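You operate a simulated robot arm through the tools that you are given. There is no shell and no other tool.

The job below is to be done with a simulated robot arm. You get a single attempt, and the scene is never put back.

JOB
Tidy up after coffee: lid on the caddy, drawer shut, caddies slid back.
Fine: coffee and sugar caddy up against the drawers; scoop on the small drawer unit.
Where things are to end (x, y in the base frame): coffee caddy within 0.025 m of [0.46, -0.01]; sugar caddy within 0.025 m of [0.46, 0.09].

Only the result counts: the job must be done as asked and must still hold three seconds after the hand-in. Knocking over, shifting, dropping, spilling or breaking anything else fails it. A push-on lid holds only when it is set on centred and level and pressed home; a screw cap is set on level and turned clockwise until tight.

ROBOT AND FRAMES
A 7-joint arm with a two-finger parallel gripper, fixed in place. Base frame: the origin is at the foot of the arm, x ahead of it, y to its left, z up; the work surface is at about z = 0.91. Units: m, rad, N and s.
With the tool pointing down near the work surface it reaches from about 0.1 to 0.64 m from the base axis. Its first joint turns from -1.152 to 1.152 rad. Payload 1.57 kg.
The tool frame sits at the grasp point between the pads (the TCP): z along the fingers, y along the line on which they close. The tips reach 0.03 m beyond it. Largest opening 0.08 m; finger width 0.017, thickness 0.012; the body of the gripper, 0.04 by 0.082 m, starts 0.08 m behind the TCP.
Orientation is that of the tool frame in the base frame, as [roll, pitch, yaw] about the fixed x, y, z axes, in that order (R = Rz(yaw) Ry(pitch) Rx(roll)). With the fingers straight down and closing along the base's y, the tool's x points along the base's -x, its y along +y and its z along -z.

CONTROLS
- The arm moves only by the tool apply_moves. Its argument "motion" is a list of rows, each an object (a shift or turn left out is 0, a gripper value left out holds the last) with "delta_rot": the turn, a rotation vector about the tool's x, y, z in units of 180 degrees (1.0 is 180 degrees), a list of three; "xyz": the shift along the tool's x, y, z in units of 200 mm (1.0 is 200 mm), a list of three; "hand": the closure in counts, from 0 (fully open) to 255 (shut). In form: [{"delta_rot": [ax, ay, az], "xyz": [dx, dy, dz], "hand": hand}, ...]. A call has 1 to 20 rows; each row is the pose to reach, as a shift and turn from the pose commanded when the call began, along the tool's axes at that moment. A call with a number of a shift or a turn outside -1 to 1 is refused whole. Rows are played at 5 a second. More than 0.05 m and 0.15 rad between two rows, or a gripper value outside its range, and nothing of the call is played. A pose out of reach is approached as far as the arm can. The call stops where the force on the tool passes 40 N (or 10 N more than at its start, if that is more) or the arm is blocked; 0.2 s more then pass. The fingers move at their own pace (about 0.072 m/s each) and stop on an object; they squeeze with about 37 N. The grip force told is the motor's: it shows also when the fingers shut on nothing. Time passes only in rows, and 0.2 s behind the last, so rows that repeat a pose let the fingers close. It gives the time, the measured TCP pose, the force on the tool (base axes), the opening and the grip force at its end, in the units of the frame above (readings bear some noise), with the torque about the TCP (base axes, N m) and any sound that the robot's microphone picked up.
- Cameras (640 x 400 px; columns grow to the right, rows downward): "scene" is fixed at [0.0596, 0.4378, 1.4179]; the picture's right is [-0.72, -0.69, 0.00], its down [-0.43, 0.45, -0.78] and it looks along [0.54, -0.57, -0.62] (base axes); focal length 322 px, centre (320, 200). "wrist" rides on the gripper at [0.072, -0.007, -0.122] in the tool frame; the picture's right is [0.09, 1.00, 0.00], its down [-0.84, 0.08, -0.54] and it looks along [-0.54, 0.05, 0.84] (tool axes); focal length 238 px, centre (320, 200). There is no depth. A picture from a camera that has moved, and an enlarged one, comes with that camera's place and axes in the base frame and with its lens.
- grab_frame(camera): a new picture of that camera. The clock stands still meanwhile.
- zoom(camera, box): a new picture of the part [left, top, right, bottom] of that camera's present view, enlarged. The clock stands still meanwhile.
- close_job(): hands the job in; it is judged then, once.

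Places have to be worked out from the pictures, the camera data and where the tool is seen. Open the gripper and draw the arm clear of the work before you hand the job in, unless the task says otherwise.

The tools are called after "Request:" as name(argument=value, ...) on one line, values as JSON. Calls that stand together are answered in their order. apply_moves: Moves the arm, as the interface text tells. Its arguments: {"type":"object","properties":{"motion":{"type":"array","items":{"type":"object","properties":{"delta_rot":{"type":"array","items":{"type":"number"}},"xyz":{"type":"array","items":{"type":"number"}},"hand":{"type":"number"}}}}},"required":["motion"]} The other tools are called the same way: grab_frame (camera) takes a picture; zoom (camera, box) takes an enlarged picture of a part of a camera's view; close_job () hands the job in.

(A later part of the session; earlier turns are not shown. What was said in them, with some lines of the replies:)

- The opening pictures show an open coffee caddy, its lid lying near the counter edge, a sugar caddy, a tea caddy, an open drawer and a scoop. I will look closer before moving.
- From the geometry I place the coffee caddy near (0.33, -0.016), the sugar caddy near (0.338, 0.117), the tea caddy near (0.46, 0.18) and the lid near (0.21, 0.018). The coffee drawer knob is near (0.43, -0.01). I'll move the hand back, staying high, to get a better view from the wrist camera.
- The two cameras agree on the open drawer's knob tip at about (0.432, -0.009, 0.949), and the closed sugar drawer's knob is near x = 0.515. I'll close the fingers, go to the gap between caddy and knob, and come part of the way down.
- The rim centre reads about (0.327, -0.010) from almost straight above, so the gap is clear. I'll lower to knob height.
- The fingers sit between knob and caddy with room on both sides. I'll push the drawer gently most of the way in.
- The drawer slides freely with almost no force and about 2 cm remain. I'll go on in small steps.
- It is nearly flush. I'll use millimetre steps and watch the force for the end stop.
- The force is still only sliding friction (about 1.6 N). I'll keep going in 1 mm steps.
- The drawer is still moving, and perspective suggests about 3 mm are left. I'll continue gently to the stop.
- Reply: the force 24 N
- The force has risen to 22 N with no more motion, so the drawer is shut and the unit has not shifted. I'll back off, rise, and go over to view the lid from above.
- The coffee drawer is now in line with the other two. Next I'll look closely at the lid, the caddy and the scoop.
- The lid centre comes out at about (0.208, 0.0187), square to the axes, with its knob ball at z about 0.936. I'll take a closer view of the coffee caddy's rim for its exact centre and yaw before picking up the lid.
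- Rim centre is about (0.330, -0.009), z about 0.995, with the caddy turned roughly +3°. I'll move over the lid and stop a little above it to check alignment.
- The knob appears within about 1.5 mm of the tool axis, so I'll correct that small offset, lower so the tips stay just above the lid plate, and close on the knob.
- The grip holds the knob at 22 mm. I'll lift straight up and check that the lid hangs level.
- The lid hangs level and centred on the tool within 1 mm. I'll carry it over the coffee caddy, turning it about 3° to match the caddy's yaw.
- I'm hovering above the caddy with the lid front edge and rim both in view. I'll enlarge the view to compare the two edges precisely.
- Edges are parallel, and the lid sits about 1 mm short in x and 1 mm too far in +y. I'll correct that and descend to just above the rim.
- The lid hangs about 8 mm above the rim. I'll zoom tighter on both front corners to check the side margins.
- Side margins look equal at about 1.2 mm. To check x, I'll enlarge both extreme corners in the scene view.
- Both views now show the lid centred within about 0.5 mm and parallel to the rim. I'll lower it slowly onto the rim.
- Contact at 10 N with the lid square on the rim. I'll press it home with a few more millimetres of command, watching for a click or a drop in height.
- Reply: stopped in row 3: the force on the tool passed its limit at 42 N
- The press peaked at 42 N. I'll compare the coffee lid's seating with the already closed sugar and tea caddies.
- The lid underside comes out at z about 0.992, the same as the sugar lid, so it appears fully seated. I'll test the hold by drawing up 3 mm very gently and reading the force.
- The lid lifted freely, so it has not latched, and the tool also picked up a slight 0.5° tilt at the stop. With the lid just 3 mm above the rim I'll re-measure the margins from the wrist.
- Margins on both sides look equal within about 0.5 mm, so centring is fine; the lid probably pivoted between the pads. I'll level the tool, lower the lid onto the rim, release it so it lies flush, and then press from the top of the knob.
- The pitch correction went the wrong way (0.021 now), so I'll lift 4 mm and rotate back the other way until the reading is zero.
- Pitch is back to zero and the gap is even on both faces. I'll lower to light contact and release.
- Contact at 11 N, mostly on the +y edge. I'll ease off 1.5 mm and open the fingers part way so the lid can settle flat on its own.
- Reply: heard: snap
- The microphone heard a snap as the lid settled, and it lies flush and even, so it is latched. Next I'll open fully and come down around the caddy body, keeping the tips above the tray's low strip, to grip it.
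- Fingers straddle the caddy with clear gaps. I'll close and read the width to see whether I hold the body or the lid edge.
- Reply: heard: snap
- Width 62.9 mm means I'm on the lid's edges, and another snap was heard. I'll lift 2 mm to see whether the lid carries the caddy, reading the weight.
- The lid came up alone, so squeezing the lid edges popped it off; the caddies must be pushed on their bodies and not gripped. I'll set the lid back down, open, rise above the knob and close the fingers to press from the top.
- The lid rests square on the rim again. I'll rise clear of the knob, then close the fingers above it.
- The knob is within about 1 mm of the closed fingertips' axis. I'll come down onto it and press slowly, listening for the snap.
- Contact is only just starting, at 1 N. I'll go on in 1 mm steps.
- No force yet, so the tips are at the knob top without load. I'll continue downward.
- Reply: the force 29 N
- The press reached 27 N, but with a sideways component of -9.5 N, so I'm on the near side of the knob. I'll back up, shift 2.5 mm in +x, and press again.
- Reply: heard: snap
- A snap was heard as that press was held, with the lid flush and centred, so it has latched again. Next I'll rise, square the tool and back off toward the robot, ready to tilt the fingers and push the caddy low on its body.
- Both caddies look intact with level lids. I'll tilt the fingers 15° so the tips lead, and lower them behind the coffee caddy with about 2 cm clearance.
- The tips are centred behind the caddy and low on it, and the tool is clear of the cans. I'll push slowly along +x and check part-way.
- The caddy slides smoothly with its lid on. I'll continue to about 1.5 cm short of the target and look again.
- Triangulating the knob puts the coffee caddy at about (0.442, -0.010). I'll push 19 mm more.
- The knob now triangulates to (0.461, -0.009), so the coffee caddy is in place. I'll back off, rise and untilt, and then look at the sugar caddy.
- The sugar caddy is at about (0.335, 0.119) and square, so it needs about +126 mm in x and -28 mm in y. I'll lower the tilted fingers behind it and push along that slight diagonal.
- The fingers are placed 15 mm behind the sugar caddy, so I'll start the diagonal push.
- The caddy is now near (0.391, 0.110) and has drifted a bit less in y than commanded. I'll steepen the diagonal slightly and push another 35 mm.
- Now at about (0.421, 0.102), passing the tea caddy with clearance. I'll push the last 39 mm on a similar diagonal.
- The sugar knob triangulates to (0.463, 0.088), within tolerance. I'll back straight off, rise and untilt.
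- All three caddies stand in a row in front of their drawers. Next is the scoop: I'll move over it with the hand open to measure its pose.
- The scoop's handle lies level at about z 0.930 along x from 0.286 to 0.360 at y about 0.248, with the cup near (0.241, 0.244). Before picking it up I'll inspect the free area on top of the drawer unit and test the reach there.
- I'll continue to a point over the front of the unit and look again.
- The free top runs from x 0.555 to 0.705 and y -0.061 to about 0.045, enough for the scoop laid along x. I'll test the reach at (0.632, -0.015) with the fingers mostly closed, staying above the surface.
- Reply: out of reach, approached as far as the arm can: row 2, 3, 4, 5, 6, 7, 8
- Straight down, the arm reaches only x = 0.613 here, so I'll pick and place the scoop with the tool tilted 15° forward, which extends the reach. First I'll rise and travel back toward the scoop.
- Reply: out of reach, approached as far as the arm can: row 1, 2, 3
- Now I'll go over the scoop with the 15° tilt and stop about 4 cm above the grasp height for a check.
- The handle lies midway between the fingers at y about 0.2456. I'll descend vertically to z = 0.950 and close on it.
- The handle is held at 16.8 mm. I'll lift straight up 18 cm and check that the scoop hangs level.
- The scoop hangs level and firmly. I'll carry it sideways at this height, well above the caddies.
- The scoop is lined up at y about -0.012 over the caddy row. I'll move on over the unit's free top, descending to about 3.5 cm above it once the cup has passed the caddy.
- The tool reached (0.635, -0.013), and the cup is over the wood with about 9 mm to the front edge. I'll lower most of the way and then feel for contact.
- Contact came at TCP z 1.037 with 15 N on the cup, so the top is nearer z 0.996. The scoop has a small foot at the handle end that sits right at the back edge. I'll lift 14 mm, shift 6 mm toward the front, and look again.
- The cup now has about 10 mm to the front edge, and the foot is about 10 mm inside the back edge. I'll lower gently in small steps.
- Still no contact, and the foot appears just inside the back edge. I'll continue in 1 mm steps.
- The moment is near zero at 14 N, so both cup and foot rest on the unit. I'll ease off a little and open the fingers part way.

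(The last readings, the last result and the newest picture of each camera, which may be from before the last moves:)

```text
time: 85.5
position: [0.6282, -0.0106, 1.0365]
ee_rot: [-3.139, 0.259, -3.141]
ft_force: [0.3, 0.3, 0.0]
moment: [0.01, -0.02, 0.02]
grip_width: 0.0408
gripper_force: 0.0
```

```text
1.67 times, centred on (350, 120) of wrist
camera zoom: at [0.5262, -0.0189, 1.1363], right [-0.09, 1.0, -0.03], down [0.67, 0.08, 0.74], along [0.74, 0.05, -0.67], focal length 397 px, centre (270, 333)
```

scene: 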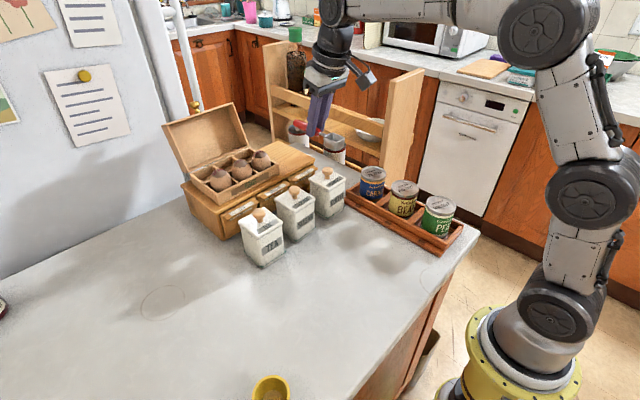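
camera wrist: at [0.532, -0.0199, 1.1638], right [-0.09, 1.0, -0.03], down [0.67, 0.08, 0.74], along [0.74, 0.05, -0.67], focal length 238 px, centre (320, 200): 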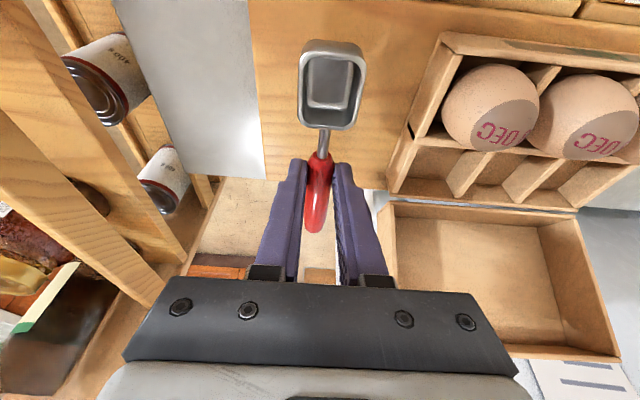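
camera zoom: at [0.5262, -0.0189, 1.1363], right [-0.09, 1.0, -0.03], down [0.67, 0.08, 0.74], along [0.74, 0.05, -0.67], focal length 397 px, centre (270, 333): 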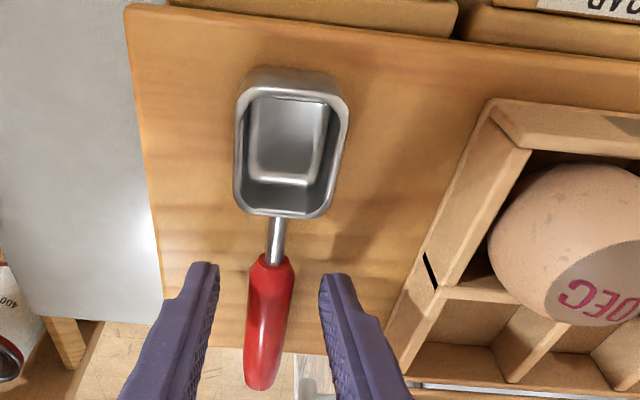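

The scoop stays level on the unit by itself, with both fingers clear of it. I'll rise straight up.

Request:
apply_moves(motion=[{"xyz": [-0.013, 0, -0.0483]}, {"xyz": [-0.039, 0, -0.145]}, {"xyz": [-0.078, 0, -0.29]}, {"xyz": [-0.117, 0, -0.435]}, {"xyz": [-0.117, 0, -0.435]}])

Request:
zoom(camera="scene", box=[220, 110, 340, 210])

```text
time: 86.7
position: [0.6265, -0.0119, 1.1286]
ee_rot: [-3.141, 0.26, -3.139]
ft_force: [-0.1, 0.1, 0.5]
moment: [0.02, -0.01, 0.01]
grip_width: 0.0407
gripper_force: 0.1
```

```text
4.00 times, centred on (280, 160) of scene
camera zoom: at [0.0596, 0.4378, 1.4179], right [-0.72, -0.69, 0.0], down [-0.43, 0.45, -0.78], along [0.54, -0.57, -0.62], focal length 1289 px, centre (480, 360)
```

zoom: 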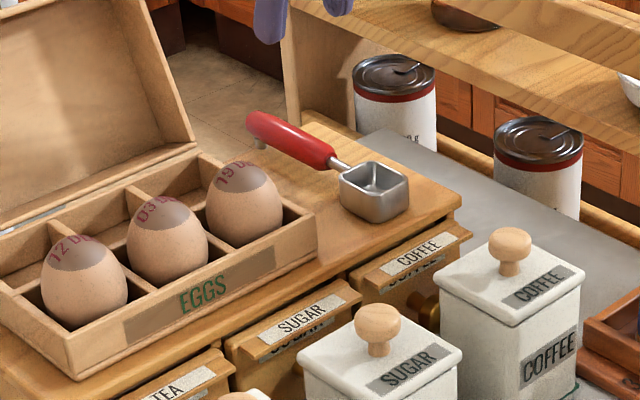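

I'll look closely at the scoop's foot and the back edge, and at the coffee lid.

Request:
zoom(camera="scene", box=[270, 130, 320, 170])

Request:
zoom(camera="scene", box=[300, 155, 360, 225])

Request:
grab_frame(camera="wrist")

```text
10.00 times, centred on (295, 150) of scene
camera zoom: at [0.0596, 0.4378, 1.4179], right [-0.72, -0.69, 0.0], down [-0.43, 0.45, -0.78], along [0.54, -0.57, -0.62], focal length 3222 px, centre (570, 700)
```

zoom: 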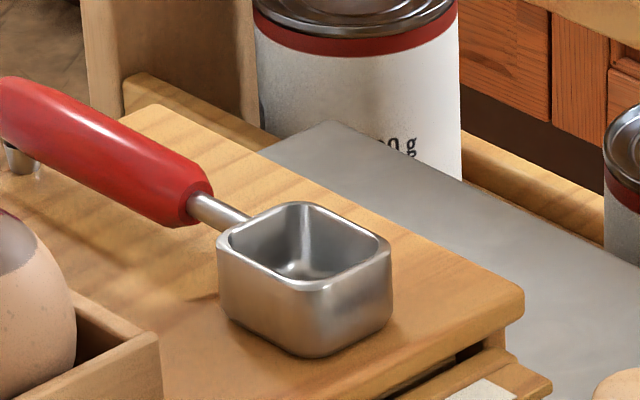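

```text
5.71 times, centred on (330, 190) of scene
camera zoom: at [0.0596, 0.4378, 1.4179], right [-0.72, -0.69, 0.0], down [-0.43, 0.45, -0.78], along [0.54, -0.57, -0.62], focal length 1841 px, centre (263, 257)
```

zoom: 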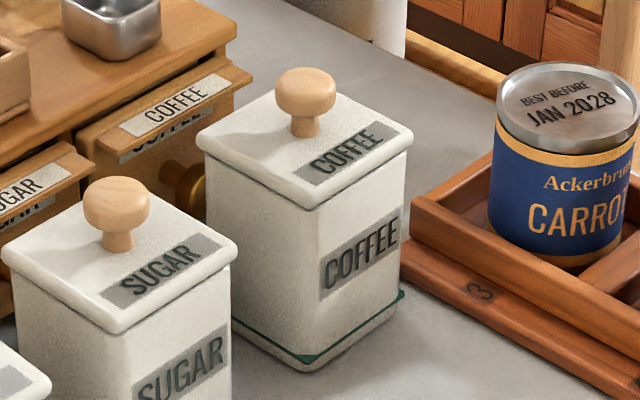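

```text
taken
camera wrist: at [0.5257, -0.0193, 1.2287], right [-0.09, 1.0, -0.03], down [0.67, 0.08, 0.74], along [0.74, 0.05, -0.67], focal length 238 px, centre (320, 200)
```

wrist: 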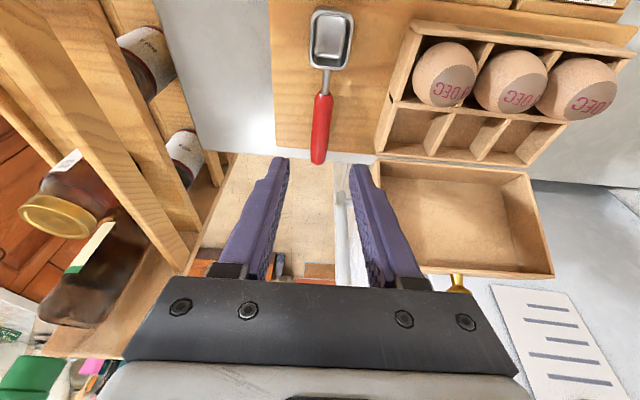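

The scoop rests squarely on the unit, and the coffee lid is flush like the sugar lid. As insurance I'll bring the closed fingers over the coffee knob and give one gentle centred press: silence would mean it is already latched.

Request:
apply_moves(motion=[{"xyz": [0.2, 0, -0.0535]}, {"xyz": [0.4, 0, -0.107]}, {"xyz": [0.6, 0, -0.16], "hand": 255}, {"xyz": [0.799, 0, -0.214], "hand": 255}, {"xyz": [0.799, 0, -0.214], "delta_rot": [0, 0.04, 0], "hand": 255}, {"xyz": [0.799, 0, -0.214], "delta_rot": [0, 0.0833, 0], "hand": 255}, {"xyz": [0.799, 0, -0.214], "delta_rot": [0, 0.0833, 0], "hand": 255}])

Request:
grab_frame(camera="wrist")

Request:
zoom(camera="scene", box=[290, 130, 380, 230])

```text
time: 88.3
position: [0.4633, -0.0114, 1.1272]
ee_rot: [-3.14, -0.001, -3.139]
ft_force: [-0.2, -1.1, 0.0]
moment: [0.01, 0.04, -0.01]
grip_width: 0.0002
gripper_force: 21.3
```

```text
taken
camera wrist: at [0.3902, -0.0193, 1.2498], right [-0.09, 1.0, 0.0], down [0.84, 0.08, 0.54], along [0.54, 0.05, -0.84], focal length 238 px, centre (320, 200)
```

wrist: 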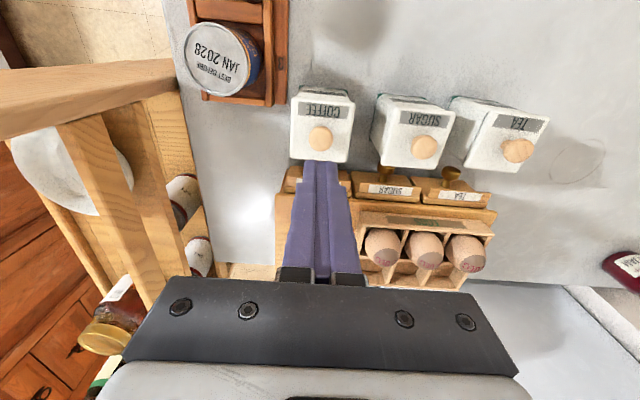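

```text
4.00 times, centred on (335, 180) of scene
camera zoom: at [0.0596, 0.4378, 1.4179], right [-0.72, -0.69, 0.0], down [-0.43, 0.45, -0.78], along [0.54, -0.57, -0.62], focal length 1289 px, centre (260, 280)
```

zoom: 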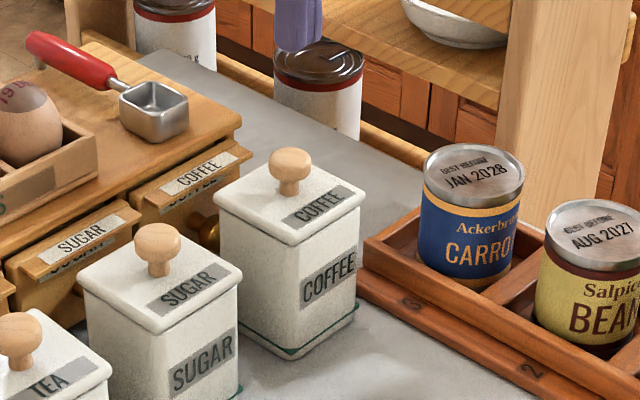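

The knob is about 3 to 4 mm further in +x than the tool axis, so I'll correct that and come down to just above it.

Request:
apply_moves(motion=[{"xyz": [-0.02, 0, 0.1]}, {"xyz": [-0.02, 0, 0.22]}, {"xyz": [-0.02, 0, 0.31]}, {"xyz": [-0.02, 0, 0.325]}, {"xyz": [-0.02, 0, 0.325]}])

Request:
apply_moves(motion=[{"xyz": [0, 0, 0.005]}, {"xyz": [0, 0, 0.01]}, {"xyz": [0, 0, 0.014]}, {"xyz": [0, 0, 0.014]}])

```text
time: 89.5
position: [0.4676, -0.0117, 1.0625]
ee_rot: [-3.14, -0.002, -3.139]
ft_force: [0.1, -0.1, 0.9]
moment: [-0.02, 0.0, 0.01]
grip_width: 0.0
gripper_force: 21.1
```

```text
time: 90.5
position: [0.4665, -0.0112, 1.0596]
ee_rot: [-3.14, -0.001, -3.139]
ft_force: [1.1, 0.0, 0.3]
moment: [-0.01, -0.03, -0.04]
grip_width: 0.0
gripper_force: 21.6
```

No load yet at z 1.0596. I'll take a few more 1 mm steps to contact.

Request:
apply_moves(motion=[{"xyz": [0, 0, 0.005]}, {"xyz": [0, 0, 0.01]}, {"xyz": [0, 0, 0.014]}, {"xyz": [0, 0, 0.014]}, {"xyz": [0, 0, 0.014]}])

Request:
zoom(camera="scene", box=[300, 140, 360, 210])

```text
time: 91.7
position: [0.4682, -0.0111, 1.0588]
ee_rot: [-3.139, 0.006, -3.139]
ft_force: [-6.3, -0.4, 20.4]
moment: [-0.01, 0.25, -0.02]
grip_width: 0.0
gripper_force: 21.6
```

```text
5.71 times, centred on (330, 175) of scene
camera zoom: at [0.0591, 0.4378, 1.4179], right [-0.72, -0.69, 0.0], down [-0.43, 0.45, -0.78], along [0.54, -0.57, -0.62], focal length 1841 px, centre (263, 343)
```

zoom: 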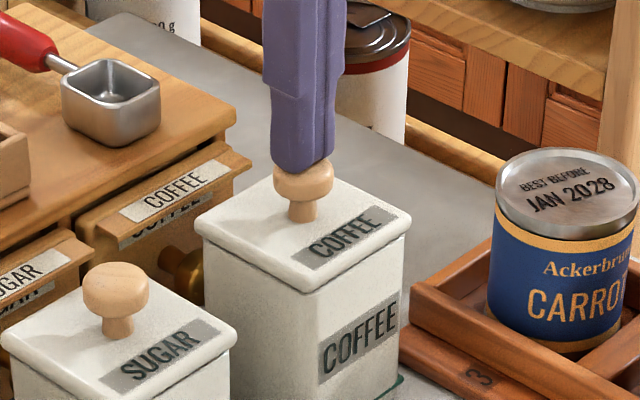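

A 20 N press with the lid firm and no sound so far. I'll ease off upward and listen.

Request:
apply_moves(motion=[{"xyz": [0, 0, -0.005]}, {"xyz": [0, 0, -0.015]}, {"xyz": [0, 0, -0.04]}, {"xyz": [0, 0, -0.15]}, {"xyz": [0, 0, -0.3]}, {"xyz": [0, 0, -0.3]}])

Request:
zoom(camera="scene", box=[300, 155, 360, 225])

```text
time: 93.1
position: [0.4679, -0.0121, 1.1175]
ee_rot: [-3.14, -0.002, -3.138]
ft_force: [0.3, 0.5, 0.0]
moment: [-0.06, 0.01, 0.01]
grip_width: 0.0
gripper_force: 20.3
```

```text
5.71 times, centred on (330, 190) of scene
camera zoom: at [0.0596, 0.4378, 1.4179], right [-0.72, -0.69, 0.0], down [-0.43, 0.45, -0.78], along [0.54, -0.57, -0.62], focal length 1841 px, centre (263, 257)
```

zoom: 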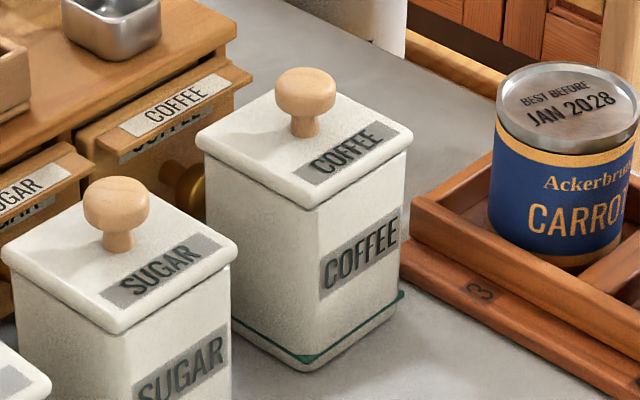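

No further sound, consistent with the lid being latched already, and the caddy stands at (0.462, -0.010). I'll open the gripper, draw the arm up and back clear of the work, and take a last look.

Request:
apply_moves(motion=[{"xyz": [0.1, 0, -0.2]}, {"xyz": [0.3, 0, -0.3], "hand": 0}, {"xyz": [0.5, 0.05, -0.4], "hand": 0}, {"xyz": [0.7, 0.1, -0.4], "hand": 0}, {"xyz": [0.9, 0.15, -0.4], "hand": 0}, {"xyz": [0.9, 0.15, -0.4], "hand": 0}])

Request:
grab_frame(camera="scene")

Request:
grab_frame(camera="wrist")

Request:
zoom(camera="scene", box=[170, 95, 390, 275])

```text
time: 94.5
position: [0.2851, 0.0196, 1.199]
ee_rot: [-3.138, -0.002, -3.14]
ft_force: [0.0, 0.3, -0.5]
moment: [0.01, -0.03, 0.0]
grip_width: 0.0802
gripper_force: 0.0
```

```text
taken
```

scene: 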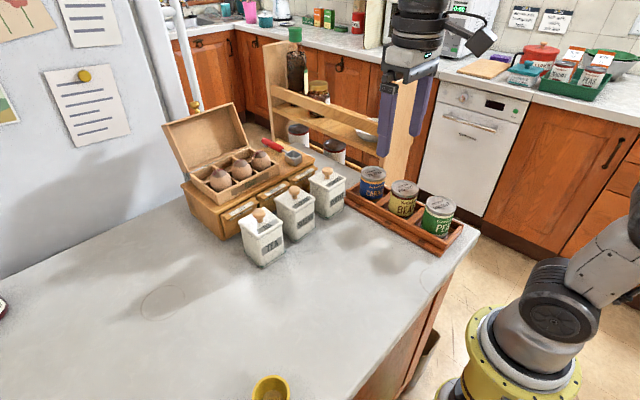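

```text
taken
camera wrist: at [0.213, 0.0119, 1.32], right [-0.09, 1.0, 0.0], down [0.84, 0.08, 0.54], along [0.54, 0.05, -0.84], focal length 238 px, centre (320, 200)
```

wrist: 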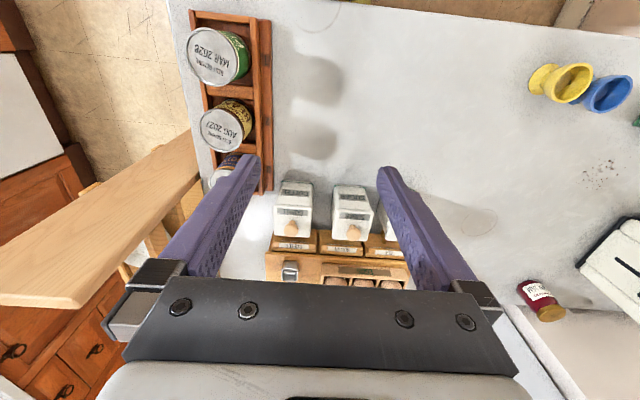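

```text
2.22 times, centred on (280, 185) of scene
camera zoom: at [0.0596, 0.4378, 1.4179], right [-0.72, -0.69, 0.0], down [-0.43, 0.45, -0.78], along [0.54, -0.57, -0.62], focal length 716 px, centre (409, 233)
```

zoom: 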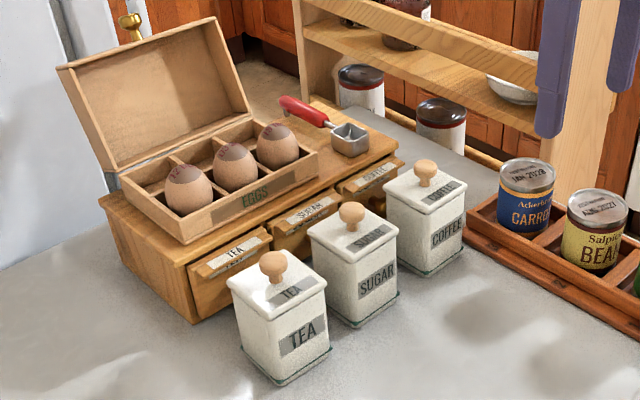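

Everything is in place: the drawer is shut, the lid is on, both caddies are at their spots, the scoop is on the unit, and nothing else has moved. The gripper is open and clear, so I'm handing in.

Request:
close_job()

```text
The job is handed in.
```

I finished the tidy-up and handed the job in. I don't have the verdict.

| Item | Result |
|---|---|
| Coffee drawer | Pushed in to its stop, in line with the other two. |
| Coffee lid | On, flush and centred. It snapped when pressed from above. An earlier fit popped off when I gripped the caddy by the lid edges, so I refitted it. A later 20 N press made no sound, which fits a lid that is already home. I didn't do a pull test after that. |
| Coffee caddy | About (0.462, -0.010), target (0.46, -0.01). |
| Sugar caddy | About (0.463, 0.088), target (0.46, 0.09). |
| Scoop | On top of the drawer unit to the right of the egg box, resting on its cup and small handle foot. Each has about 10 mm to the nearest edge. |

The caddy positions are camera estimates, good to a few millimetres against the 25 mm allowed. The last pictures showed the tea caddy, the eggs and the tins undisturbed. The gripper was open and clear of the work when I handed in.
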